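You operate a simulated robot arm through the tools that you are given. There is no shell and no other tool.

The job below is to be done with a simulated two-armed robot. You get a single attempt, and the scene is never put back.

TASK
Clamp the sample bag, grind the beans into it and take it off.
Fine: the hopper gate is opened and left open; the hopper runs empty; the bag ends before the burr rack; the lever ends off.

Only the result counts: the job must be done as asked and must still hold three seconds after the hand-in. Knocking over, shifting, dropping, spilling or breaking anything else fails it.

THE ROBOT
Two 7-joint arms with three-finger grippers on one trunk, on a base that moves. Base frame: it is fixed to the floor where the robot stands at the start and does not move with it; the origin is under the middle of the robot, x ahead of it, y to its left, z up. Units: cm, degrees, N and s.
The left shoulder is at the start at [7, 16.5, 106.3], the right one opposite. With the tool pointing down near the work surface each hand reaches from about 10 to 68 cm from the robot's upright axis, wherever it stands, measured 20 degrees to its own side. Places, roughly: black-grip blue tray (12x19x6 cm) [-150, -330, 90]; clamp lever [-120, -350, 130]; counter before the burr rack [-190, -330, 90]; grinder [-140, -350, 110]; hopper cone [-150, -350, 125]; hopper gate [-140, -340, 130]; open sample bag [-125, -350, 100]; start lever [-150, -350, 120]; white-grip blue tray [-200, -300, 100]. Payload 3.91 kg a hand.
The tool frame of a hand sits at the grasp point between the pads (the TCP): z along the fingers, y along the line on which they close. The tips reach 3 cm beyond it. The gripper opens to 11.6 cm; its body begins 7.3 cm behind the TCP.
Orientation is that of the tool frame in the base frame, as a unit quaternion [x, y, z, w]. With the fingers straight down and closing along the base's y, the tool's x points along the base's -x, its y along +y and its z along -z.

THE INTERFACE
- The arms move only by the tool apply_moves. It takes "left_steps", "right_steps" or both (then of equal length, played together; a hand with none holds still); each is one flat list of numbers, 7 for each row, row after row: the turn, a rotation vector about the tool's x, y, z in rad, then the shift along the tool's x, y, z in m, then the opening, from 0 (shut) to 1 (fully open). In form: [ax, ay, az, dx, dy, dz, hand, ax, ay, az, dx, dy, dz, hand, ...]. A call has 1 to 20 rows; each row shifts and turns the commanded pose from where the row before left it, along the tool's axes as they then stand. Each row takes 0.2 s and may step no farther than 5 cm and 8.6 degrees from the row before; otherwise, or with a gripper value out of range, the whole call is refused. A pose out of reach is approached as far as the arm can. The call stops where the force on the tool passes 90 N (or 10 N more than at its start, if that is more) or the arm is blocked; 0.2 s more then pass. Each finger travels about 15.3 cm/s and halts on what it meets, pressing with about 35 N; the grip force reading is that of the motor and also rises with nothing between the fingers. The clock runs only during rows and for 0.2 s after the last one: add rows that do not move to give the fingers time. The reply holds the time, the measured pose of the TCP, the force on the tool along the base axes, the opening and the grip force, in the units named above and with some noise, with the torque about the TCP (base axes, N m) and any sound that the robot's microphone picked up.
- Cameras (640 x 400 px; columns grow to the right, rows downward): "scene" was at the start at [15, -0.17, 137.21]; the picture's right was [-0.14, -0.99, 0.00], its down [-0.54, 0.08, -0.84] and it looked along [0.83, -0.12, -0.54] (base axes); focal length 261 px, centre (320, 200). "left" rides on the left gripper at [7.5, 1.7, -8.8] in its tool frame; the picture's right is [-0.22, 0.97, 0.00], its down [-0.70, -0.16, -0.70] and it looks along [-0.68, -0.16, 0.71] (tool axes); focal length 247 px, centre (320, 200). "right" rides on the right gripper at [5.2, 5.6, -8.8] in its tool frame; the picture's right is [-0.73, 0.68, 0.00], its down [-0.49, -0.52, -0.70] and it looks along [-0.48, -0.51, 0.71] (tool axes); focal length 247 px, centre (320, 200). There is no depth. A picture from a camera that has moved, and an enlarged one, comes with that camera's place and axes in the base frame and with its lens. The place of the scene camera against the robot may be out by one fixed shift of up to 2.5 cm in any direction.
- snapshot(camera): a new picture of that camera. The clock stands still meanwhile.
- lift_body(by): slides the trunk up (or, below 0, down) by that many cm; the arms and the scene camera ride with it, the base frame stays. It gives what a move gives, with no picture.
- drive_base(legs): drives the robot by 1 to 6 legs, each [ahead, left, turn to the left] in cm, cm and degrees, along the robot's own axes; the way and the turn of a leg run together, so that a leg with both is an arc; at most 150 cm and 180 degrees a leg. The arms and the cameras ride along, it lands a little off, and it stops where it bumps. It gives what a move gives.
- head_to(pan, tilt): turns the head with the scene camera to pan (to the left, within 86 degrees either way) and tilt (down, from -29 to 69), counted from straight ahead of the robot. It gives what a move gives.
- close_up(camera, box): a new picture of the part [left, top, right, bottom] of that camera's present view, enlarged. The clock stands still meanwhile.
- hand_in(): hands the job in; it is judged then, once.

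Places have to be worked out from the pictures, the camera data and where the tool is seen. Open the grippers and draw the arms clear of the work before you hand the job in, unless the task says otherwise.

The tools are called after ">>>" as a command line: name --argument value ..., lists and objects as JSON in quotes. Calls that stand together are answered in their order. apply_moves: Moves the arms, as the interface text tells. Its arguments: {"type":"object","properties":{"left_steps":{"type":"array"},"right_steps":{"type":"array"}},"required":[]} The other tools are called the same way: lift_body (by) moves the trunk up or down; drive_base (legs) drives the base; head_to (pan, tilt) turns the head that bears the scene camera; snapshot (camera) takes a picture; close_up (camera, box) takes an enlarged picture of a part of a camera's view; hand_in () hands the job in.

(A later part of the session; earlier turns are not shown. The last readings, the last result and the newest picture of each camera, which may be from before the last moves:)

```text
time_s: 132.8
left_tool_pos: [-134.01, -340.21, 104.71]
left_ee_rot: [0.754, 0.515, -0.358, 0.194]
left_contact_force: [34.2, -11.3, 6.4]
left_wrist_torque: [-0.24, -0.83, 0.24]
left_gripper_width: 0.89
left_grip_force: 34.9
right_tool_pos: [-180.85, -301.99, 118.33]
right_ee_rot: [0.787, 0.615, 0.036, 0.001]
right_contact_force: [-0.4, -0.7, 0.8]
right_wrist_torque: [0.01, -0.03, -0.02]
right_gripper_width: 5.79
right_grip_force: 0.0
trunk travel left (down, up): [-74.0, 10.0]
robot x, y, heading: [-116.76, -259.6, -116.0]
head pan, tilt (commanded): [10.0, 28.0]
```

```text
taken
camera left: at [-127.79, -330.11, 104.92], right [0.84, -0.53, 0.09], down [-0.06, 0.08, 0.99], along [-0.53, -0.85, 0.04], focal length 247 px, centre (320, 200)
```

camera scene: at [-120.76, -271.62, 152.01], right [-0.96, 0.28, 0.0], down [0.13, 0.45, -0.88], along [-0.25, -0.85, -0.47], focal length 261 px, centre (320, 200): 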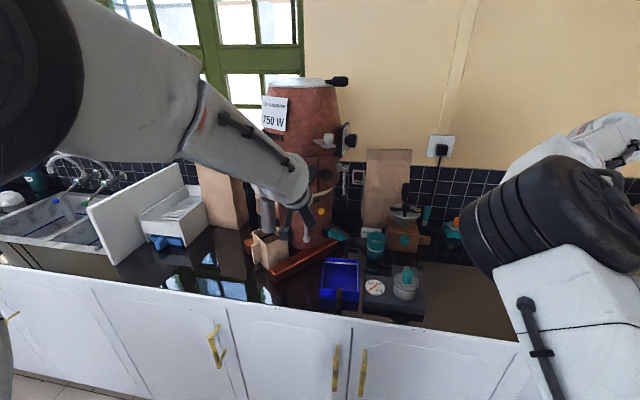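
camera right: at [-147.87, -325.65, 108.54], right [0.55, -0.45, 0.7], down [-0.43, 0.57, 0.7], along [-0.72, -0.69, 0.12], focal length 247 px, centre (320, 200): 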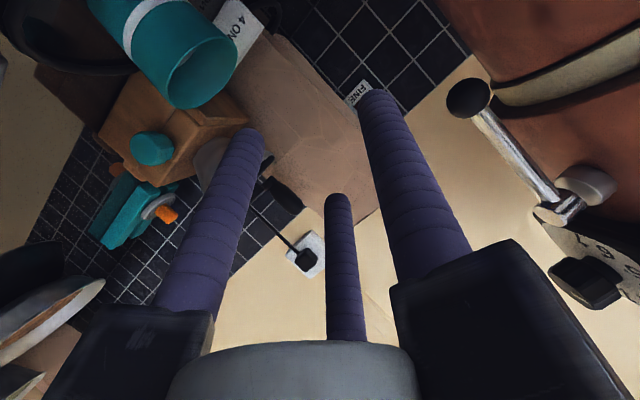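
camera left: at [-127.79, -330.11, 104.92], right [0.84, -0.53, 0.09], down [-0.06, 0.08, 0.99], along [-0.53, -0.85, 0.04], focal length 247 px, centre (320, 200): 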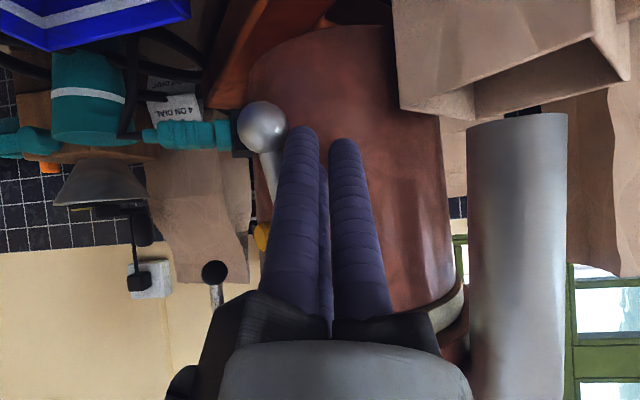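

That side is rigid as well (36 N). The pivot may turn about a sideways axis (pulling toward me), so I back off slightly and look closely at its pivot.

>>> apply_moves --left_steps '[0, 0, 0, 0, 0.012, 0, 0, 0, 0, 0, 0, 0.01, -0.03, 0, 0, 0, 0, 0, 0.01, -0.03, 0, 0, 0, 0, 0, 0, -0.03, 0]'

>>> close_up --camera "left" --box '[180, 60, 340, 260]'

>>> close_up --camera "left" --box '[130, 180, 290, 340]'

```text
time_s: 133.8
left_tool_pos: [-129.12, -335.1, 110.42]
left_ee_rot: [0.758, 0.51, -0.358, 0.193]
left_contact_force: [0.0, 0.1, -0.6]
left_wrist_torque: [-0.02, -0.02, -0.03]
left_gripper_width: 0.9
left_grip_force: 35.1
right_tool_pos: [-181.48, -301.51, 118.16]
right_ee_rot: [0.789, 0.613, 0.039, 0.003]
right_contact_force: [-0.3, -0.2, 0.2]
right_wrist_torque: [-0.05, -0.01, -0.02]
right_gripper_width: 5.77
right_grip_force: 0.1
trunk travel left (down, up): [-74.0, 10.0]
robot x, y, heading: [-117.14, -259.67, -116.3]
head pan, tilt (commanded): [10.0, 28.0]
```

```text
2.00 times, centred on (260, 160) of left
camera zoom: at [-122.83, -325.09, 110.75], right [0.84, -0.54, 0.09], down [-0.06, 0.08, 0.99], along [-0.54, -0.84, 0.04], focal length 494 px, centre (440, 280)
```

zoom: 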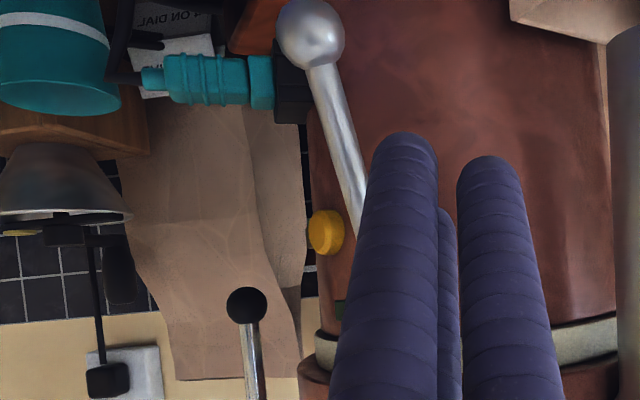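

```text
2.50 times, centred on (210, 260) of left
camera zoom: at [-122.83, -325.09, 110.75], right [0.84, -0.54, 0.09], down [-0.06, 0.08, 0.99], along [-0.54, -0.84, 0.04], focal length 617 px, centre (595, 50)
```

zoom: 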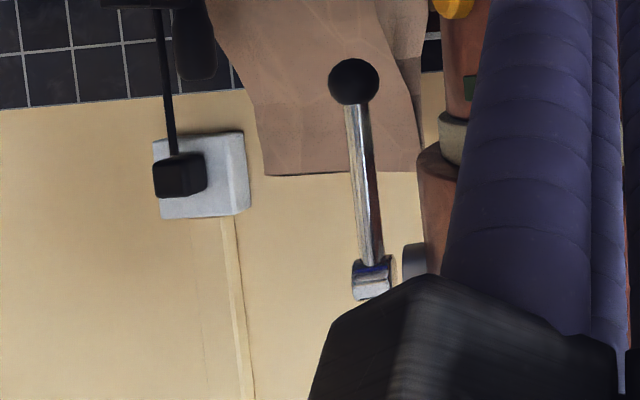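

Key insight: when I tested the chrome lever toward the front, my own finger between lever and body must have hit the body. Its free direction is likely toward the front/robot, so I'll push it from behind with a closed fist. First I retract the left hand to the left, fingers down and high.

>>> apply_moves --left_steps '[0, 0, 0, 0, 0, -0.045, 0, 0, 0, 0, 0, 0, -0.045, 0, 0, 0, 0, 0, 0, -0.03, 0, 0, 0.131, 0, 0, 0.02, -0.015, 0, 0, 0.131, 0, 0, 0.02, -0.015, 0, 0, 0.131, 0, 0, 0.02, -0.015, 0, 0, 0.131, 0, 0, 0.02, -0.015, 0, 0, 0.131, 0, 0, 0.02, -0.015, 0, 0, 0.131, 0, 0, 0.02, -0.015, 0, 0, 0, 0, 0.03, 0, -0.01, 0.3, 0, 0, 0, 0.03, 0, -0.01, 0.5]'

>>> snapshot --camera "scene"

```text
time_s: 136.2
left_tool_pos: [-111.7, -322.59, 124.64]
left_ee_rot: [0.848, 0.526, -0.05, -0.021]
left_contact_force: [2.2, -0.2, -1.0]
left_wrist_torque: [0.05, 0.26, 0.01]
left_gripper_width: 5.82
left_grip_force: 0.0
left hand out of reach, approached as far as the arm can: row 3, 4
right_tool_pos: [-181.61, -301.43, 118.15]
right_ee_rot: [0.789, 0.613, 0.038, 0.005]
right_contact_force: [-1.4, 0.7, -0.2]
right_wrist_torque: [0.0, -0.11, -0.01]
right_gripper_width: 5.81
right_grip_force: 0.0
trunk travel left (down, up): [-74.0, 10.0]
robot x, y, heading: [-116.8, -259.65, -116.2]
head pan, tilt (commanded): [10.0, 28.0]
```

```text
taken
camera scene: at [-120.76, -271.48, 152.02], right [-0.96, 0.28, 0.0], down [0.13, 0.45, -0.88], along [-0.25, -0.85, -0.47], focal length 261 px, centre (320, 200)
```

scene: 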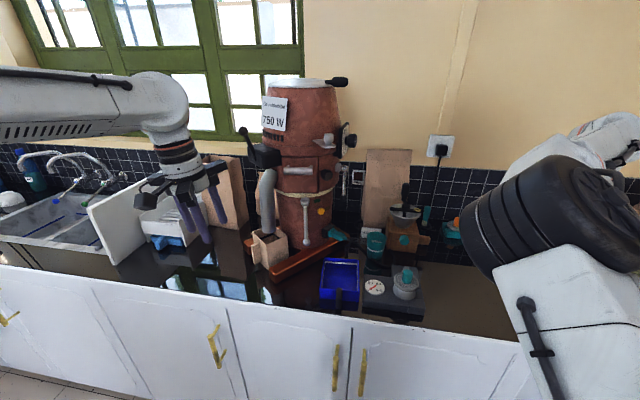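

The left arm is relaxed again. Now I pitch the right hand forward to nearly level with closed fingers, at its present stretched position over the right part of the counter, and lift the left hand a little.

>>> apply_moves --left_steps '[0, 0, 0, 0, 0, -0.008, 0.5, 0, 0, 0, 0, 0, -0.008, 0.5, 0, 0, 0, 0, 0, -0.008, 0.5, 0, 0, 0, 0, 0, -0.008, 0.5, 0, 0, 0, 0, 0, -0.008, 0.5, 0, 0, 0, 0, 0, -0.008, 0.5, 0, 0, 0, 0, 0, -0.008, 0.5, 0, 0, 0, 0, 0, -0.008, 0.5, 0, 0, 0, 0, 0, -0.008, 0.5, 0, 0, 0, 0, 0, -0.008, 0.5]' --right_steps '[0, -0.149, 0, 0, 0, 0, 0.4, 0, -0.149, 0, 0, 0, 0, 0.2, 0, -0.149, 0, 0, 0, 0, 0, 0, -0.149, 0, 0, 0, 0, 0, 0, -0.149, 0, 0, 0, 0, 0, 0, -0.149, 0, 0, 0, 0, 0, 0, -0.149, 0, 0, 0, 0, 0, 0, -0.149, 0, 0, 0, 0, 0, 0, -0.149, 0, 0, 0, 0, 0, 0, -0.149, 0, 0, 0, 0, 0]'

>>> snapshot --camera "scene"

```text
time_s: 138.4
left_tool_pos: [-110.5, -322.55, 132.23]
left_ee_rot: [0.847, 0.527, -0.057, -0.03]
left_contact_force: [0.0, -0.9, -0.6]
left_wrist_torque: [-0.02, -0.01, -0.01]
left_gripper_width: 5.83
left_grip_force: 0.1
right_tool_pos: [-181.51, -301.56, 118.09]
right_ee_rot: [0.605, 0.447, -0.508, 0.419]
right_contact_force: [-0.1, -0.5, 0.4]
right_wrist_torque: [-0.04, -0.02, 0.0]
right_gripper_width: 0.92
right_grip_force: 34.8
trunk travel left (down, up): [-74.0, 10.0]
robot x, y, heading: [-117.03, -259.3, -116.1]
head pan, tilt (commanded): [10.0, 28.0]
```

```text
taken
camera scene: at [-120.69, -271.6, 152.01], right [-0.96, 0.28, 0.0], down [0.13, 0.45, -0.88], along [-0.25, -0.85, -0.47], focal length 261 px, centre (320, 200)
```

scene: 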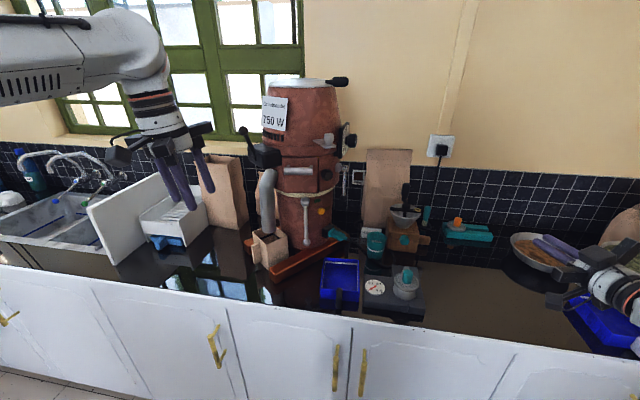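

The right hand is level with a relaxed elbow. I yaw it 16° more to the left and drive the base left 22 and ahead 19 cm to bring it near the chrome lever.

>>> apply_moves --right_steps '[-0.14, 0, 0, 0, 0, 0, 0, -0.14, 0, 0, 0, 0, 0, 0]'

>>> drive_base --legs '[[0, 22, 0], [19, 0, 0]]'

>>> head_to --pan 0 --tilt 25

>>> snapshot --camera "scene"

>>> snapshot --camera "right"

```text
time_s: 139.0
left_tool_pos: [-110.72, -322.59, 132.1]
left_ee_rot: [0.848, 0.527, -0.056, -0.031]
left_contact_force: [0.3, 0.5, 0.7]
left_wrist_torque: [-0.01, -0.05, 0.02]
left_gripper_width: 5.76
left_grip_force: 0.1
right_tool_pos: [-181.55, -301.5, 118.02]
right_ee_rot: [0.541, 0.515, -0.438, 0.5]
right_contact_force: [0.4, 0.1, -0.1]
right_wrist_torque: [-0.03, 0.02, 0.02]
right_gripper_width: 0.93
right_grip_force: 35.1
trunk travel left (down, up): [-74.0, 10.0]
robot x, y, heading: [-117.18, -259.55, -116.1]
head pan, tilt (commanded): [10.0, 28.0]
```

```text
time_s: 141.8
left_tool_pos: [-99.09, -349.09, 132.22]
left_ee_rot: [0.846, 0.529, -0.058, -0.031]
left_contact_force: [0.1, 0.7, -0.3]
left_wrist_torque: [-0.04, 0.01, -0.03]
left_gripper_width: 5.82
left_grip_force: 0.1
right_tool_pos: [-170.18, -328.43, 118.26]
right_ee_rot: [0.539, 0.516, -0.439, 0.5]
right_contact_force: [-0.5, -0.4, -0.4]
right_wrist_torque: [0.01, -0.01, 0.01]
right_gripper_width: 0.92
right_grip_force: 34.6
trunk travel left (down, up): [-74.0, 10.0]
robot x, y, heading: [-105.97, -286.75, -116.1]
head pan, tilt (commanded): [10.0, 28.0]
```

```text
time_s: 142.5
left_tool_pos: [-99.02, -349.33, 131.97]
left_ee_rot: [0.847, 0.528, -0.056, -0.031]
left_contact_force: [-0.8, -0.8, 1.1]
left_wrist_torque: [0.04, -0.02, -0.01]
left_gripper_width: 5.79
left_grip_force: 0.1
right_tool_pos: [-170.1, -328.56, 118.03]
right_ee_rot: [0.54, 0.516, -0.438, 0.5]
right_contact_force: [0.2, 0.1, -0.3]
right_wrist_torque: [0.0, 0.01, 0.02]
right_gripper_width: 0.9
right_grip_force: 34.9
trunk travel left (down, up): [-74.0, 10.0]
robot x, y, heading: [-105.81, -286.19, -116.2]
head pan, tilt (commanded): [0.0, 25.0]
```

```text
taken
camera scene: at [-110.87, -298.07, 152.46], right [-0.9, 0.44, 0.0], down [0.19, 0.38, -0.91], along [-0.4, -0.81, -0.42], focal length 261 px, centre (320, 200)
```

scene: 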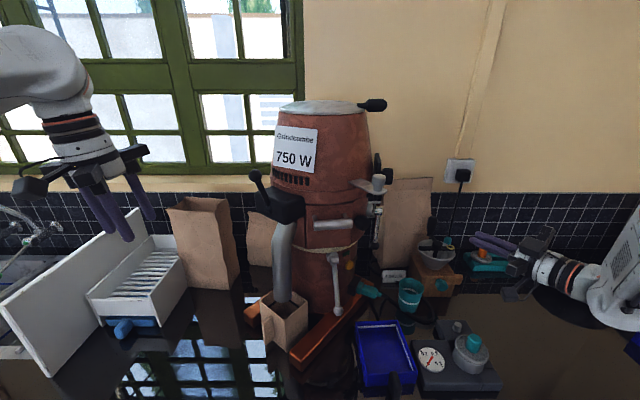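

```text
taken
camera right: at [-164.62, -318.96, 114.6], right [0.62, -0.07, 0.78], down [-0.59, 0.62, 0.52], along [-0.52, -0.78, 0.34], focal length 247 px, centre (320, 200)
```

right: 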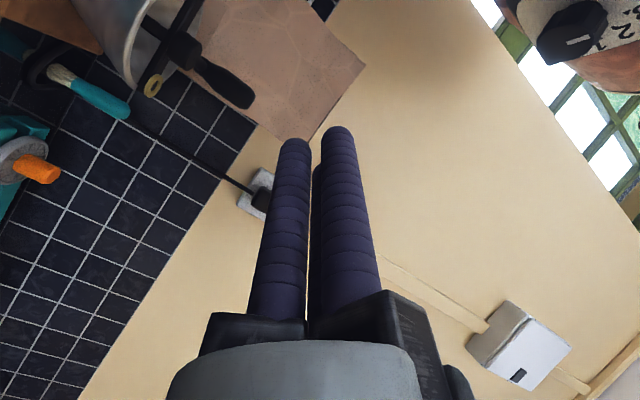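

The right hand is in place to the right of the lever. I slide it left to X ≈ -157.5 and then forward partway.

>>> apply_moves --right_steps '[0, 0, 0, 0, 0.041, 0, 0, 0, 0, 0, 0, 0.041, 0, 0, 0, 0, 0, 0, 0.041, 0, 0, 0, 0, 0, 0, 0, 0.045, 0, 0, 0, 0, 0, 0, 0.045, 0]'

>>> snapshot --camera "right"

>>> close_up --camera "scene" --box '[320, 160, 480, 290]'

```text
time_s: 143.7
left_tool_pos: [-99.18, -349.61, 131.89]
left_ee_rot: [0.847, 0.528, -0.056, -0.032]
left_contact_force: [0.9, -0.8, 0.4]
left_wrist_torque: [0.04, -0.02, 0.0]
left_gripper_width: 5.83
left_grip_force: 0.1
right_tool_pos: [-157.41, -337.46, 118.09]
right_ee_rot: [0.54, 0.516, -0.438, 0.5]
right_contact_force: [-0.7, 0.5, 0.6]
right_wrist_torque: [-0.04, 0.02, 0.02]
right_gripper_width: 0.9
right_grip_force: 35.2
trunk travel left (down, up): [-74.0, 10.0]
robot x, y, heading: [-105.86, -286.36, -115.9]
head pan, tilt (commanded): [0.0, 25.0]
```

```text
taken
camera right: at [-151.98, -327.81, 114.59], right [0.62, -0.07, 0.78], down [-0.59, 0.62, 0.52], along [-0.52, -0.78, 0.34], focal length 247 px, centre (320, 200)
```

right: 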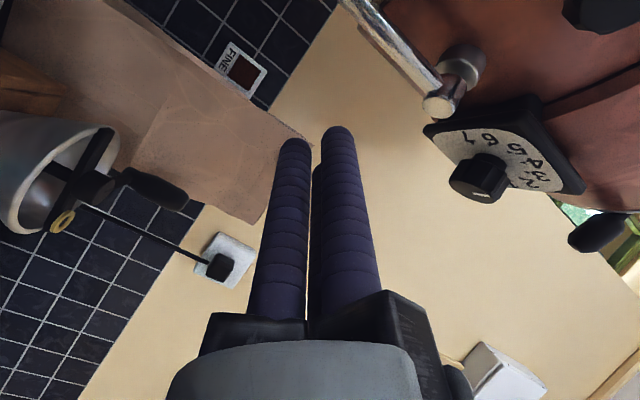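

```text
3.08 times, centred on (400, 225) of scene
camera zoom: at [-110.9, -298.22, 152.45], right [-0.9, 0.44, 0.0], down [0.19, 0.38, -0.91], along [-0.4, -0.81, -0.42], focal length 802 px, centre (74, 123)
```

zoom: 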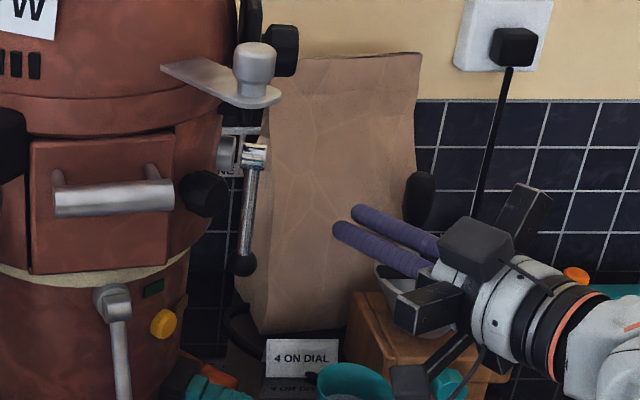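

Lever head confirmed at X ≈ -151.8. I move the fist forward alongside the lever on its far/right side, slightly lower.

>>> apply_moves --right_steps '[0, 0, 0, 0.006, 0, 0.035, 0, 0, 0, 0, 0.006, 0, 0.035, 0]'

>>> snapshot --camera "right"

>>> close_up --camera "scene" --box '[340, 180, 460, 280]'

```text
time_s: 144.3
left_tool_pos: [-99.12, -349.47, 132.02]
left_ee_rot: [0.846, 0.529, -0.056, -0.032]
left_contact_force: [-0.5, -0.9, 0.1]
left_wrist_torque: [0.01, 0.02, -0.03]
left_gripper_width: 5.8
left_grip_force: 0.0
right_tool_pos: [-157.17, -344.03, 116.08]
right_ee_rot: [0.54, 0.516, -0.439, 0.499]
right_contact_force: [0.3, -0.5, -0.8]
right_wrist_torque: [-0.02, 0.03, 0.02]
right_gripper_width: 0.91
right_grip_force: 34.4
trunk travel left (down, up): [-74.0, 10.0]
robot x, y, heading: [-105.41, -286.3, -116.0]
head pan, tilt (commanded): [0.0, 25.0]
```

```text
taken
camera right: at [-151.62, -334.4, 112.69], right [0.62, -0.07, 0.78], down [-0.59, 0.62, 0.52], along [-0.52, -0.78, 0.34], focal length 247 px, centre (320, 200)
```

right: 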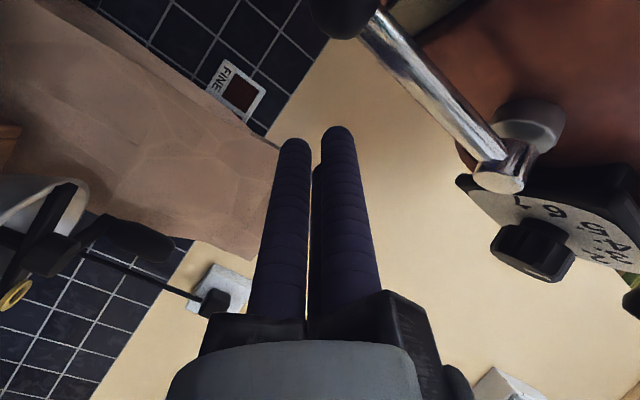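

```text
4.00 times, centred on (400, 230) of scene
camera zoom: at [-110.89, -298.22, 152.45], right [-0.9, 0.44, 0.0], down [0.19, 0.38, -0.91], along [-0.4, -0.81, -0.42], focal length 1042 px, centre (0, 80)
```

zoom: 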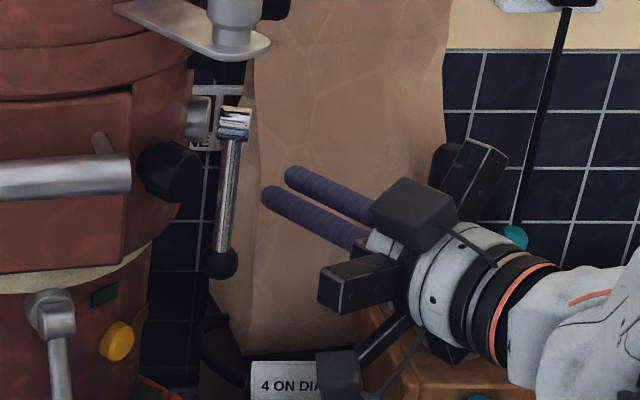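

The fist is beside the lever, tip 1.6 cm past the rod. I move left until contact and read the force.

>>> apply_moves --right_steps '[0, 0, 0, 0, 0.01, 0, 0, 0, 0, 0, 0, 0.01, 0, 0, 0, 0, 0, 0, 0.006, 0, 0]'

>>> snapshot --camera "right"

```text
time_s: 145.1
left_tool_pos: [-99.08, -349.15, 132.14]
left_ee_rot: [0.846, 0.529, -0.057, -0.031]
left_contact_force: [0.6, 0.1, 0.6]
left_wrist_torque: [-0.06, -0.01, 0.02]
left_gripper_width: 5.79
left_grip_force: 0.0
right_tool_pos: [-154.64, -343.69, 116.52]
right_ee_rot: [0.541, 0.515, -0.439, 0.499]
right_contact_force: [-0.4, 0.6, 0.0]
right_wrist_torque: [0.01, 0.01, -0.02]
right_gripper_width: 0.92
right_grip_force: 35.4
trunk travel left (down, up): [-74.0, 10.0]
robot x, y, heading: [-105.44, -286.09, -116.2]
head pan, tilt (commanded): [0.0, 25.0]
```

```text
taken
camera right: at [-149.07, -334.09, 113.06], right [0.62, -0.07, 0.78], down [-0.59, 0.62, 0.52], along [-0.52, -0.78, 0.34], focal length 247 px, centre (320, 200)
```

right: 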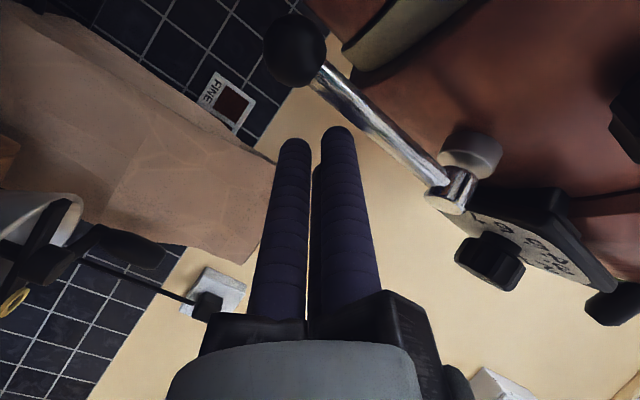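

Still free. I continue left in small steps.

>>> apply_moves --right_steps '[0, 0, 0, 0, 0.005, 0, 0, 0, 0, 0, 0, 0.005, 0, 0]'

```text
time_s: 145.7
left_tool_pos: [-99.25, -349.15, 132.08]
left_ee_rot: [0.847, 0.527, -0.056, -0.03]
left_contact_force: [0.1, -0.2, 1.1]
left_wrist_torque: [0.02, -0.01, -0.02]
left_gripper_width: 5.82
left_grip_force: 0.0
right_tool_pos: [-153.95, -343.56, 116.53]
right_ee_rot: [0.541, 0.515, -0.439, 0.5]
right_contact_force: [-3.9, 1.6, 0.4]
right_wrist_torque: [0.01, 0.04, -0.04]
right_gripper_width: 0.91
right_grip_force: 35.0
trunk travel left (down, up): [-74.0, 10.0]
robot x, y, heading: [-105.59, -286.04, -116.1]
head pan, tilt (commanded): [0.0, 25.0]
```

Contact at 4 N. I push along the expected swing (+x, +y).

>>> apply_moves --right_steps '[0, 0, 0, 0, 0.0042, -0.0026, 0, 0, 0, 0, 0, 0.0042, -0.0026, 0]'

>>> snapshot --camera "right"

```text
time_s: 146.3
left_tool_pos: [-99.19, -349.25, 132.08]
left_ee_rot: [0.846, 0.529, -0.056, -0.03]
left_contact_force: [-0.2, 0.8, 0.4]
left_wrist_torque: [0.0, 0.01, -0.02]
left_gripper_width: 5.76
left_grip_force: 0.1
right_tool_pos: [-152.86, -343.1, 116.59]
right_ee_rot: [0.541, 0.515, -0.439, 0.499]
right_contact_force: [-5.5, 1.9, -1.2]
right_wrist_torque: [0.07, 0.02, -0.03]
right_gripper_width: 0.89
right_grip_force: 35.5
trunk travel left (down, up): [-74.0, 10.0]
robot x, y, heading: [-105.5, -286.11, -116.2]
head pan, tilt (commanded): [0.0, 25.0]
```

```text
taken
camera right: at [-147.38, -333.51, 113.16], right [0.62, -0.07, 0.78], down [-0.59, 0.62, 0.52], along [-0.52, -0.78, 0.34], focal length 247 px, centre (320, 200)
```

right: 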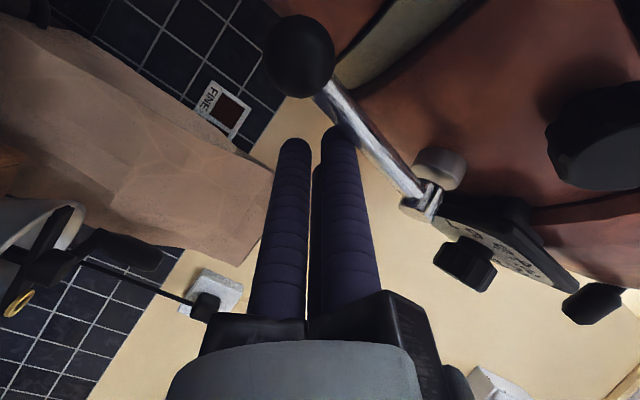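

It moves – only 5.5 N – so this is the start lever and it swings toward the front. I keep pushing along the arc.

>>> apply_moves --right_steps '[0, 0, 0, 0, 0.0053, -0.0034, 0, 0, 0, 0, 0, 0.0053, -0.0034, 0, 0, 0, 0, 0, 0.0053, -0.0034, 0]'

>>> snapshot --camera "right"

>>> close_up --camera "scene" --box '[320, 180, 440, 280]'

```text
time_s: 147.1
left_tool_pos: [-99.15, -349.23, 132.08]
left_ee_rot: [0.846, 0.529, -0.056, -0.03]
left_contact_force: [0.4, -0.5, 0.1]
left_wrist_torque: [0.02, 0.0, -0.04]
left_gripper_width: 5.8
left_grip_force: 0.1
right_tool_pos: [-151.19, -342.11, 116.96]
right_ee_rot: [0.54, 0.516, -0.437, 0.5]
right_contact_force: [-4.3, 1.6, -1.1]
right_wrist_torque: [0.0, 0.0, 0.03]
right_gripper_width: 0.91
right_grip_force: 35.0
trunk travel left (down, up): [-74.0, 10.0]
robot x, y, heading: [-105.81, -286.39, -116.1]
head pan, tilt (commanded): [0.0, 25.0]
```

```text
taken
camera right: at [-145.66, -332.5, 113.36], right [0.62, -0.07, 0.78], down [-0.59, 0.62, 0.52], along [-0.52, -0.78, 0.34], focal length 247 px, centre (320, 200)
```

right: 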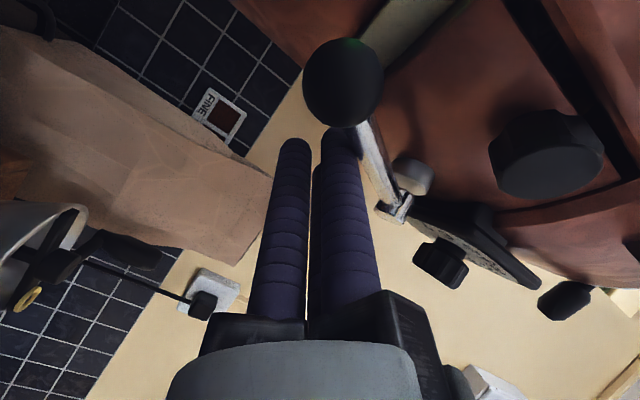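

```text
4.00 times, centred on (380, 230) of scene
camera zoom: at [-110.9, -297.93, 152.47], right [-0.9, 0.44, 0.0], down [0.19, 0.38, -0.91], along [-0.4, -0.81, -0.42], focal length 1042 px, centre (80, 80)
```

zoom: 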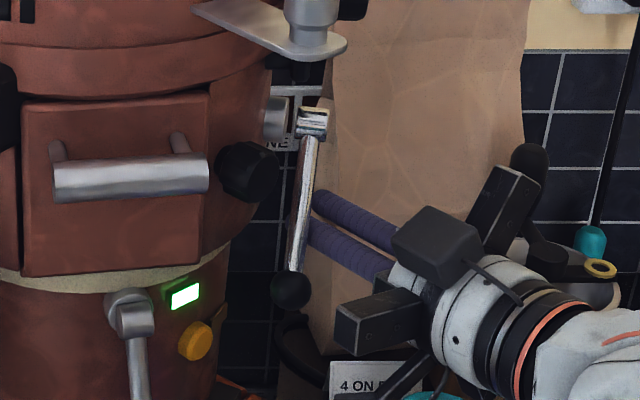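

The green lamp is lit – the grinder has started. I push the lever a bit further to be sure it is fully on, then wait.

>>> apply_moves --right_steps '[0, 0, 0, 0, 0.0053, -0.0034, 0, 0, 0, 0, -0.002, 0.0053, -0.0034, 0, 0, 0, 0, 0, 0, 0, 0, 0, 0, 0, 0, 0, 0, 0]'

>>> snapshot --camera "scene"

```text
time_s: 148.1
left_tool_pos: [-99.09, -349.27, 132.03]
left_ee_rot: [0.846, 0.529, -0.057, -0.032]
left_contact_force: [-0.7, -1.0, 0.2]
left_wrist_torque: [-0.02, -0.02, -0.03]
left_gripper_width: 5.8
left_grip_force: 0.0
right_tool_pos: [-150.32, -341.31, 117.07]
right_ee_rot: [0.54, 0.516, -0.439, 0.5]
right_contact_force: [-1.7, 1.0, -2.1]
right_wrist_torque: [0.0, 0.04, 0.03]
right_gripper_width: 0.9
right_grip_force: 35.1
trunk travel left (down, up): [-74.0, 10.0]
robot x, y, heading: [-105.48, -286.39, -116.2]
head pan, tilt (commanded): [0.0, 25.0]
```

```text
taken
camera scene: at [-110.87, -297.96, 152.47], right [-0.9, 0.44, 0.0], down [0.19, 0.38, -0.91], along [-0.4, -0.81, -0.42], focal length 261 px, centre (320, 200)
```

scene: 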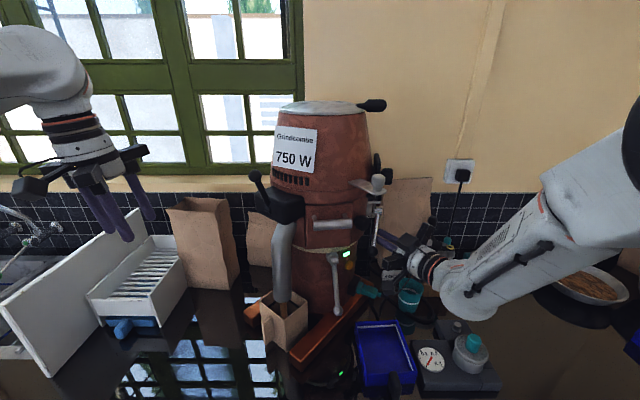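

The lamp stays on. I wait four seconds with the hand still, then check the bag and readings.

>>> apply_moves --right_steps '[0, 0, 0, 0, 0, 0, 0, 0, 0, 0, 0, 0, 0, 0, 0, 0, 0, 0, 0, 0, 0, 0, 0, 0, 0, 0, 0, 0, 0, 0, 0, 0, 0, 0, 0, 0, 0, 0, 0, 0, 0, 0, 0, 0, 0, 0, 0, 0, 0, 0, 0, 0, 0, 0, 0, 0, 0, 0, 0, 0, 0, 0, 0, 0, 0, 0, 0, 0, 0, 0, 0, 0, 0, 0, 0, 0, 0, 0, 0, 0, 0, 0, 0, 0, 0, 0, 0, 0, 0, 0, 0, 0, 0, 0, 0, 0, 0, 0, 0, 0, 0, 0, 0, 0, 0]'

>>> close_up --camera "scene" --box '[230, 240, 390, 370]'

>>> close_up --camera "scene" --box '[320, 180, 440, 280]'

```text
time_s: 151.3
left_tool_pos: [-99.11, -349.26, 132.1]
left_ee_rot: [0.846, 0.529, -0.057, -0.031]
left_contact_force: [0.5, 0.4, 0.4]
left_wrist_torque: [-0.04, -0.02, 0.02]
left_gripper_width: 5.8
left_grip_force: 0.0
right_tool_pos: [-150.11, -341.58, 117.16]
right_ee_rot: [0.541, 0.515, -0.439, 0.5]
right_contact_force: [-0.6, 0.4, -0.5]
right_wrist_torque: [-0.02, 0.0, -0.01]
right_gripper_width: 0.92
right_grip_force: 35.1
trunk travel left (down, up): [-74.0, 10.0]
robot x, y, heading: [-106.0, -286.25, -116.2]
head pan, tilt (commanded): [0.0, 25.0]
```

```text
3.08 times, centred on (310, 305) of scene
camera zoom: at [-110.85, -297.97, 152.47], right [-0.9, 0.44, 0.0], down [0.19, 0.38, -0.91], along [-0.4, -0.81, -0.42], focal length 802 px, centre (351, -123)
```

zoom: 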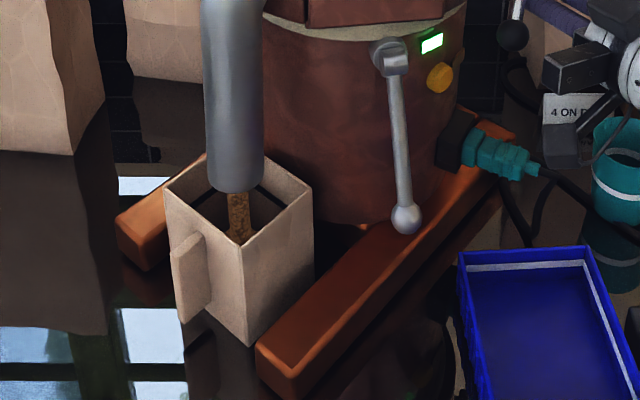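

```text
4.00 times, centred on (380, 230) of scene
camera zoom: at [-110.85, -297.97, 152.47], right [-0.9, 0.44, 0.0], down [0.19, 0.38, -0.91], along [-0.4, -0.81, -0.42], focal length 1042 px, centre (80, 80)
```

zoom: 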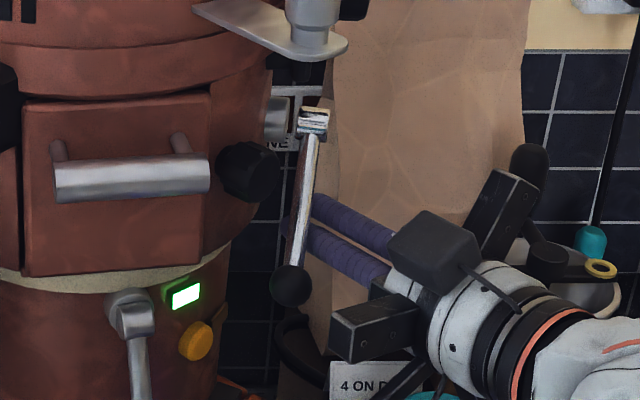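

Grounds are streaming from the spout into the bag. I keep waiting and watch the fill.

>>> apply_moves --right_steps '[0, 0, 0, 0, 0, 0, 0, 0, 0, 0, 0, 0, 0, 0, 0, 0, 0, 0, 0, 0, 0, 0, 0, 0, 0, 0, 0, 0, 0, 0, 0, 0, 0, 0, 0, 0, 0, 0, 0, 0, 0, 0, 0, 0, 0, 0, 0, 0, 0, 0, 0, 0, 0, 0, 0, 0, 0, 0, 0, 0, 0, 0, 0, 0, 0, 0, 0, 0, 0, 0, 0, 0, 0, 0, 0, 0, 0, 0, 0, 0, 0, 0, 0, 0, 0, 0, 0, 0, 0, 0, 0, 0, 0, 0, 0, 0, 0, 0, 0, 0, 0, 0, 0, 0, 0]'

>>> close_up --camera "scene" --box '[230, 240, 390, 370]'

```text
time_s: 154.5
left_tool_pos: [-99.16, -349.27, 132.03]
left_ee_rot: [0.846, 0.529, -0.058, -0.031]
left_contact_force: [-0.5, 1.2, 0.7]
left_wrist_torque: [-0.02, -0.03, -0.01]
left_gripper_width: 5.82
left_grip_force: 0.0
right_tool_pos: [-150.2, -341.34, 117.08]
right_ee_rot: [0.541, 0.516, -0.438, 0.5]
right_contact_force: [-1.3, -0.3, 0.3]
right_wrist_torque: [-0.02, -0.02, 0.02]
right_gripper_width: 0.94
right_grip_force: 34.8
trunk travel left (down, up): [-74.0, 10.0]
robot x, y, heading: [-105.84, -286.45, -116.1]
head pan, tilt (commanded): [0.0, 25.0]
```

```text
3.08 times, centred on (310, 305) of scene
camera zoom: at [-110.84, -297.96, 152.47], right [-0.9, 0.44, 0.0], down [0.19, 0.38, -0.91], along [-0.4, -0.81, -0.42], focal length 802 px, centre (351, -123)
```

zoom: 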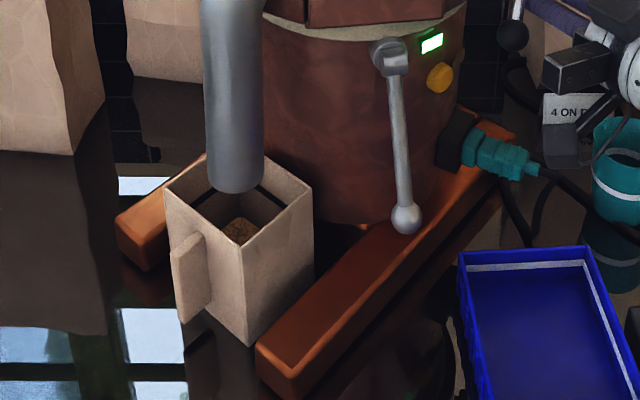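

The stream has ended and a pile of grounds shows in the bag. I wait a little longer to be sure nothing more comes.

>>> apply_moves --right_steps '[0, 0, 0, 0, 0, 0, 0, 0, 0, 0, 0, 0, 0, 0, 0, 0, 0, 0, 0, 0, 0, 0, 0, 0, 0, 0, 0, 0, 0, 0, 0, 0, 0, 0, 0, 0, 0, 0, 0, 0, 0, 0, 0, 0, 0, 0, 0, 0, 0, 0, 0, 0, 0, 0, 0, 0, 0, 0, 0, 0, 0, 0, 0, 0, 0, 0, 0, 0, 0, 0, 0, 0, 0, 0, 0, 0, 0, 0, 0, 0, 0, 0, 0, 0, 0, 0, 0, 0, 0, 0, 0, 0, 0, 0, 0, 0, 0, 0, 0, 0, 0, 0, 0, 0, 0]'

>>> close_up --camera "scene" --box '[250, 280, 330, 350]'

>>> snapshot --camera "right"

```text
time_s: 157.7
left_tool_pos: [-99.12, -349.28, 131.95]
left_ee_rot: [0.846, 0.529, -0.056, -0.031]
left_contact_force: [0.6, -0.2, 0.7]
left_wrist_torque: [0.02, 0.02, -0.02]
left_gripper_width: 5.82
left_grip_force: 0.2
right_tool_pos: [-150.19, -341.54, 117.27]
right_ee_rot: [0.541, 0.516, -0.438, 0.499]
right_contact_force: [-0.7, -0.3, 0.2]
right_wrist_torque: [0.02, -0.01, -0.02]
right_gripper_width: 0.91
right_grip_force: 34.7
trunk travel left (down, up): [-74.0, 10.0]
robot x, y, heading: [-106.03, -286.4, -116.4]
head pan, tilt (commanded): [0.0, 25.0]
```

```text
5.71 times, centred on (290, 315) of scene
camera zoom: at [-110.84, -297.96, 152.47], right [-0.9, 0.44, 0.0], down [0.19, 0.38, -0.91], along [-0.4, -0.81, -0.42], focal length 1489 px, centre (491, -457)
```

zoom: 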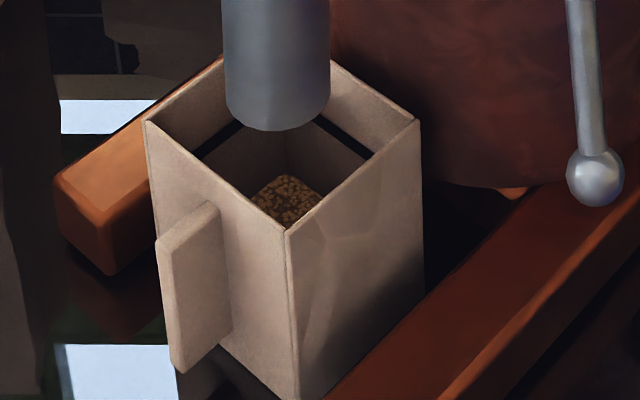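

```text
taken
camera right: at [-144.7, -331.86, 113.7], right [0.62, -0.07, 0.78], down [-0.59, 0.62, 0.52], along [-0.52, -0.78, 0.34], focal length 247 px, centre (320, 200)
```

right: 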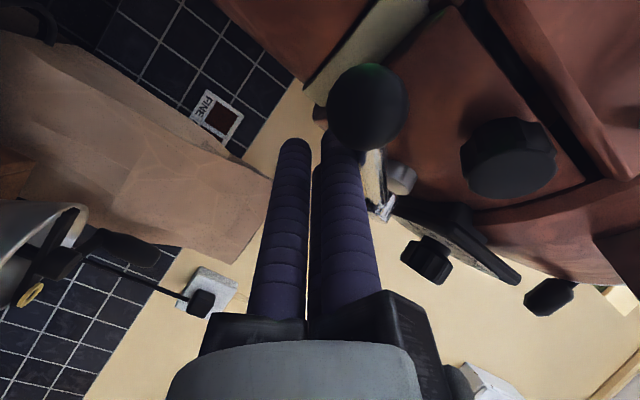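

About the bag: grounds are in, nothing more falls. Now I switch the lever off: I first withdraw the fist straight back from behind the lever and back the base off 10 cm so the arm isn't cramped.

>>> apply_moves --right_steps '[0, 0, 0, 0, -0.008, 0, 0, 0, 0, 0, 0, 0, -0.03, 0, 0, 0, 0, 0, 0, -0.03, 0, 0, 0, 0, 0, 0, -0.02, 0]'

>>> snapshot --camera "right"

>>> close_up --camera "scene" --box '[320, 180, 440, 280]'

```text
time_s: 158.7
left_tool_pos: [-99.02, -349.29, 132.11]
left_ee_rot: [0.846, 0.529, -0.056, -0.032]
left_contact_force: [0.0, -0.4, 0.2]
left_wrist_torque: [-0.04, 0.01, 0.0]
left_gripper_width: 5.78
left_grip_force: 0.1
right_tool_pos: [-151.28, -333.51, 118.05]
right_ee_rot: [0.54, 0.516, -0.439, 0.5]
right_contact_force: [-0.6, 0.3, 0.4]
right_wrist_torque: [-0.01, 0.0, -0.01]
right_gripper_width: 0.9
right_grip_force: 34.6
trunk travel left (down, up): [-74.0, 10.0]
robot x, y, heading: [-105.88, -286.28, -116.2]
head pan, tilt (commanded): [0.0, 25.0]
```

```text
taken
camera right: at [-145.74, -323.84, 114.59], right [0.62, -0.07, 0.78], down [-0.59, 0.62, 0.52], along [-0.52, -0.78, 0.34], focal length 247 px, centre (320, 200)
```

right: 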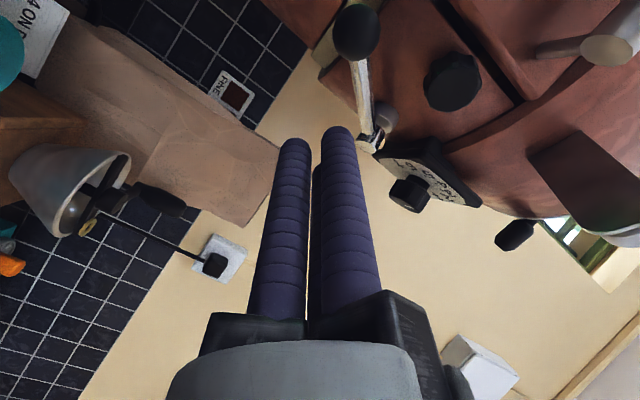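

```text
4.00 times, centred on (380, 230) of scene
camera zoom: at [-110.85, -297.91, 152.48], right [-0.9, 0.44, 0.0], down [0.19, 0.38, -0.91], along [-0.4, -0.81, -0.42], focal length 1042 px, centre (80, 80)
```

zoom: 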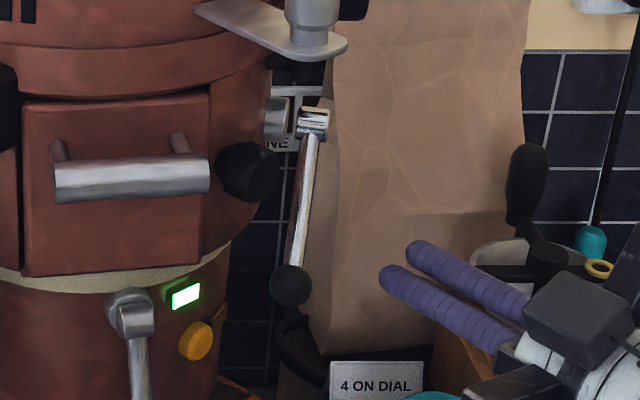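

The lever stays on by itself; two views place its ball at [-146.1, -339.4, 115.9], i.e. swung about 49° in direction 47°. I line the fist up in front of the ball to push it straight back along its arc.

>>> apply_moves --right_steps '[0, 0, 0, 0.009, 0.026, 0, 0, 0, 0, 0, 0.009, 0.026, 0, 0]'

>>> snapshot --camera "right"

>>> close_up --camera "scene" --box '[320, 180, 440, 280]'

```text
time_s: 159.3
left_tool_pos: [-99.02, -349.23, 132.05]
left_ee_rot: [0.846, 0.529, -0.057, -0.031]
left_contact_force: [0.2, 1.2, 0.0]
left_wrist_torque: [0.0, 0.01, -0.01]
left_gripper_width: 5.81
left_grip_force: 0.1
right_tool_pos: [-145.96, -333.21, 116.94]
right_ee_rot: [0.541, 0.515, -0.44, 0.499]
right_contact_force: [0.6, 0.7, -0.2]
right_wrist_torque: [0.01, 0.0, 0.03]
right_gripper_width: 0.88
right_grip_force: 34.9
trunk travel left (down, up): [-74.0, 10.0]
robot x, y, heading: [-105.29, -286.4, -116.1]
head pan, tilt (commanded): [0.0, 25.0]
```

```text
taken
camera right: at [-140.31, -323.58, 113.37], right [0.62, -0.07, 0.78], down [-0.59, 0.62, 0.52], along [-0.52, -0.78, 0.34], focal length 247 px, centre (320, 200)
```

right: 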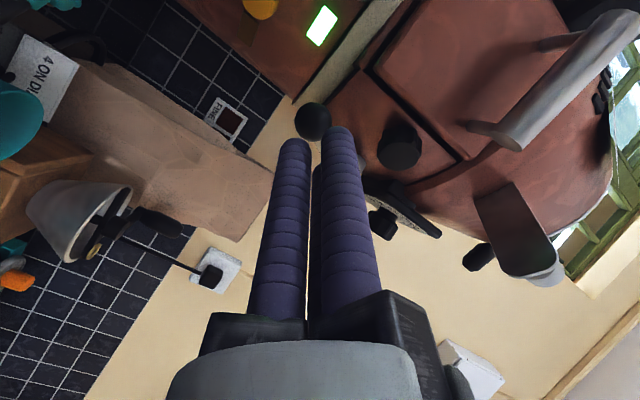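

```text
4.00 times, centred on (380, 230) of scene
camera zoom: at [-110.73, -297.96, 152.48], right [-0.9, 0.44, 0.0], down [0.19, 0.38, -0.91], along [-0.4, -0.81, -0.42], focal length 1042 px, centre (80, 80)
```

zoom: 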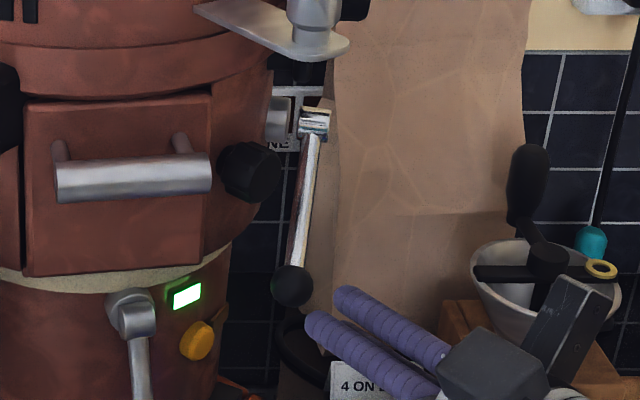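

The fist is right in front of the ball. I advance to it and push the first part of the arc back.

>>> apply_moves --right_steps '[0, 0, 0, 0.005, 0, 0.02, 0, 0, 0, 0, 0.0101, -0.0094, 0.0099, 0, 0, 0, 0, 0.0082, -0.0116, 0.012, 0]'

>>> snapshot --camera "right"

>>> close_up --camera "scene" --box '[320, 180, 440, 280]'

```text
time_s: 160.1
left_tool_pos: [-99.1, -349.34, 132.07]
left_ee_rot: [0.847, 0.528, -0.056, -0.031]
left_contact_force: [0.3, -0.2, -0.2]
left_wrist_torque: [0.01, 0.04, 0.0]
left_gripper_width: 5.8
left_grip_force: 0.1
right_tool_pos: [-147.82, -337.08, 113.63]
right_ee_rot: [0.542, 0.515, -0.439, 0.499]
right_contact_force: [-1.7, 5.9, -2.0]
right_wrist_torque: [-0.01, 0.04, 0.03]
right_gripper_width: 0.9
right_grip_force: 34.6
trunk travel left (down, up): [-74.0, 10.0]
robot x, y, heading: [-105.87, -285.91, -116.0]
head pan, tilt (commanded): [0.0, 25.0]
```

```text
taken
camera right: at [-142.23, -327.44, 110.1], right [0.62, -0.07, 0.78], down [-0.59, 0.62, 0.52], along [-0.52, -0.78, 0.34], focal length 247 px, centre (320, 200)
```

right: 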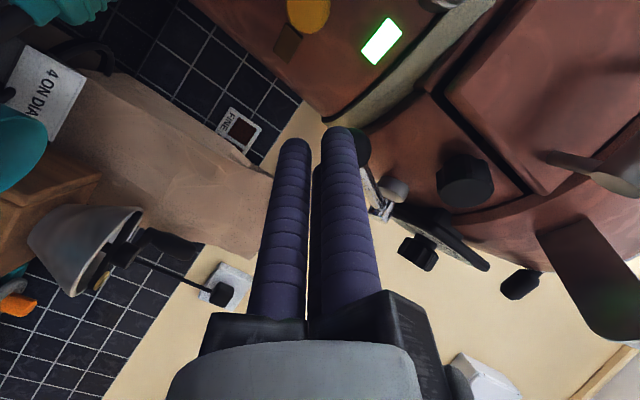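

```text
4.00 times, centred on (380, 230) of scene
camera zoom: at [-110.94, -297.99, 152.47], right [-0.9, 0.44, 0.0], down [0.19, 0.38, -0.91], along [-0.4, -0.81, -0.42], focal length 1042 px, centre (80, 80)
```

zoom: 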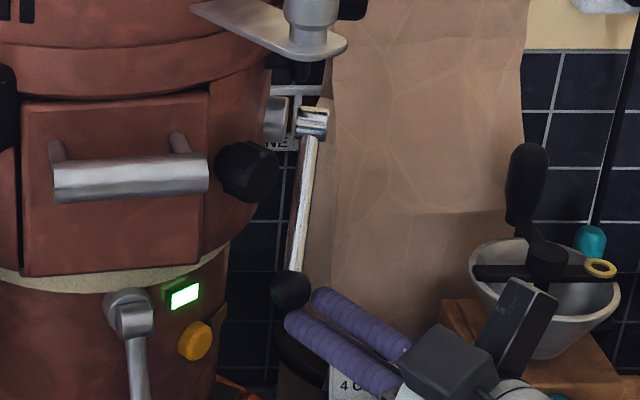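

The ball is sitting a bit to the left of the fist's centre. I back off slightly, shift 1.5 cm left, and push straight ahead.

>>> apply_moves --right_steps '[0, 0, 0, 0, 0, -0.008, 0, 0, 0, 0, 0, 0.015, 0, 0, 0, 0, 0, 0, 0, 0.01, 0, 0, 0, 0, 0, -0.003, 0.01, 0]'

>>> snapshot --camera "right"

>>> close_up --camera "scene" --box '[320, 180, 440, 280]'

```text
time_s: 161.1
left_tool_pos: [-98.99, -349.35, 131.93]
left_ee_rot: [0.846, 0.529, -0.056, -0.031]
left_contact_force: [0.2, 0.0, -0.2]
left_wrist_torque: [0.05, 0.01, 0.03]
left_gripper_width: 5.82
left_grip_force: 0.1
right_tool_pos: [-146.4, -338.42, 113.8]
right_ee_rot: [0.539, 0.516, -0.439, 0.5]
right_contact_force: [0.2, -0.4, -0.8]
right_wrist_torque: [-0.03, -0.01, -0.04]
right_gripper_width: 0.91
right_grip_force: 44.3
trunk travel left (down, up): [-74.0, 10.0]
robot x, y, heading: [-105.54, -286.5, -116.1]
head pan, tilt (commanded): [0.0, 25.0]
```

```text
taken
camera right: at [-140.84, -328.87, 110.28], right [0.62, -0.06, 0.78], down [-0.59, 0.62, 0.52], along [-0.52, -0.78, 0.34], focal length 247 px, centre (320, 200)
```

right: 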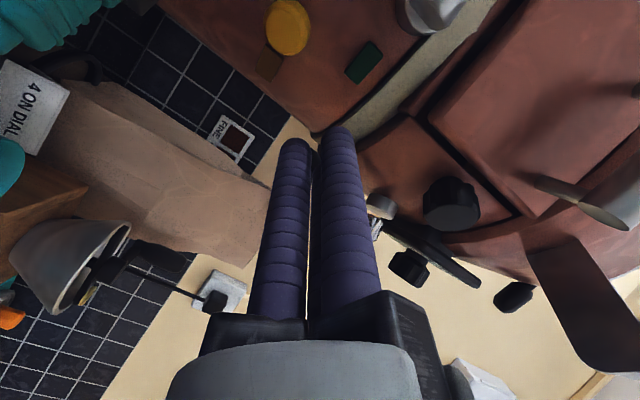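

```text
4.00 times, centred on (380, 230) of scene
camera zoom: at [-110.75, -298.13, 152.47], right [-0.9, 0.44, 0.0], down [0.19, 0.38, -0.91], along [-0.4, -0.81, -0.42], focal length 1042 px, centre (80, 80)
```

zoom: 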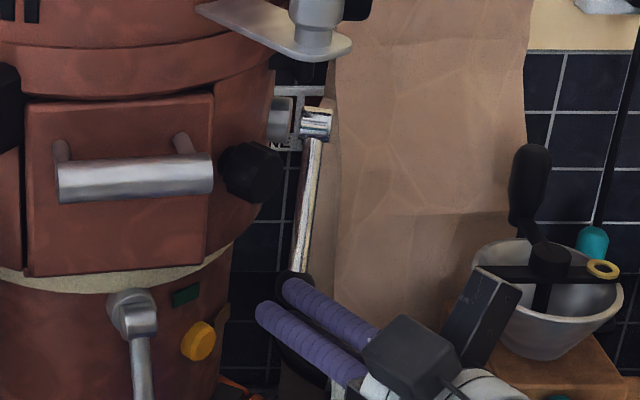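

The green lamp went out – the grinder is off. I keep pushing the lever gently back until it hangs fully.

>>> apply_moves --right_steps '[0, 0, 0, 0.005, -0.006, 0.012, 0, 0, 0, 0, 0.004, -0.008, 0.012, 0, 0, 0, 0, 0.002, -0.009, 0.012, 0]'

>>> snapshot --camera "right"

>>> close_up --camera "scene" --box '[320, 180, 440, 280]'

```text
time_s: 161.9
left_tool_pos: [-99.04, -349.26, 132.04]
left_ee_rot: [0.846, 0.529, -0.056, -0.032]
left_contact_force: [0.6, -0.9, 0.4]
left_wrist_torque: [-0.01, 0.01, -0.03]
left_gripper_width: 5.81
left_grip_force: 0.0
right_tool_pos: [-148.59, -341.79, 112.2]
right_ee_rot: [0.541, 0.515, -0.439, 0.5]
right_contact_force: [0.3, 0.4, -0.5]
right_wrist_torque: [0.02, -0.01, -0.01]
right_gripper_width: 0.91
right_grip_force: 45.5
trunk travel left (down, up): [-74.0, 10.0]
robot x, y, heading: [-105.87, -286.35, -116.3]
head pan, tilt (commanded): [0.0, 25.0]
```

```text
taken
camera right: at [-143.04, -332.29, 108.66], right [0.62, -0.07, 0.78], down [-0.59, 0.62, 0.52], along [-0.52, -0.78, 0.34], focal length 247 px, centre (320, 200)
```

right: 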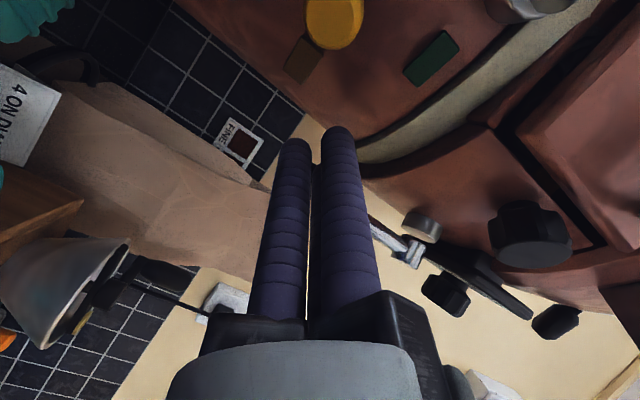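

```text
4.00 times, centred on (380, 230) of scene
camera zoom: at [-110.85, -297.96, 152.48], right [-0.9, 0.44, 0.0], down [0.19, 0.38, -0.91], along [-0.4, -0.81, -0.42], focal length 1042 px, centre (80, 80)
```

zoom: 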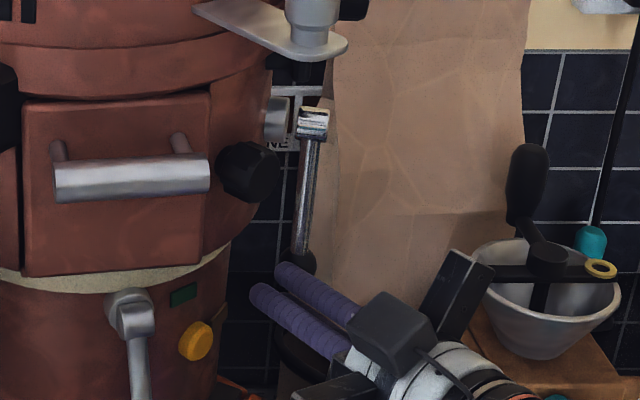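

The lever is nearly hanging again. I push a little further until it meets its stop.

>>> apply_moves --right_steps '[0, 0, 0, 0, -0.007, 0.009, 0, 0, 0, 0, 0, -0.007, 0.009, 0]'

>>> snapshot --camera "right"

```text
time_s: 162.5
left_tool_pos: [-98.1, -348.55, 132.38]
left_ee_rot: [0.846, 0.529, -0.06, -0.031]
left_contact_force: [1.0, -0.2, 0.4]
left_wrist_torque: [-0.03, 0.01, 0.02]
left_gripper_width: 5.8
left_grip_force: 0.1
right_tool_pos: [-148.74, -343.28, 112.29]
right_ee_rot: [0.535, 0.52, -0.438, 0.502]
right_contact_force: [35.5, 18.5, 7.3]
right_wrist_torque: [-0.48, 0.26, 0.64]
right_gripper_width: 0.87
right_grip_force: 45.3
trunk travel left (down, up): [-74.0, 10.0]
robot x, y, heading: [-105.96, -286.01, -116.0]
head pan, tilt (commanded): [0.0, 25.0]
```

```text
taken
camera right: at [-143.29, -333.6, 108.75], right [0.62, -0.06, 0.78], down [-0.59, 0.62, 0.52], along [-0.51, -0.79, 0.35], focal length 247 px, centre (320, 200)
```

right: 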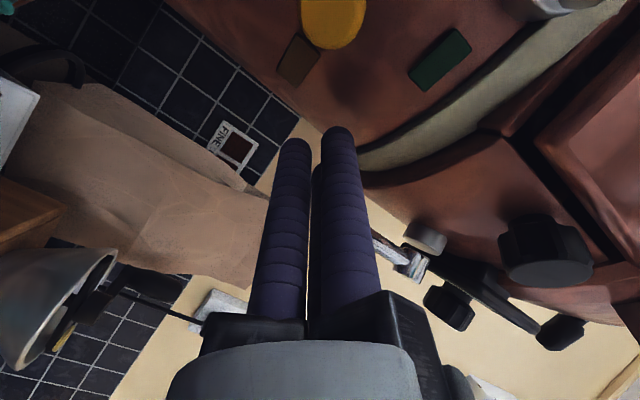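

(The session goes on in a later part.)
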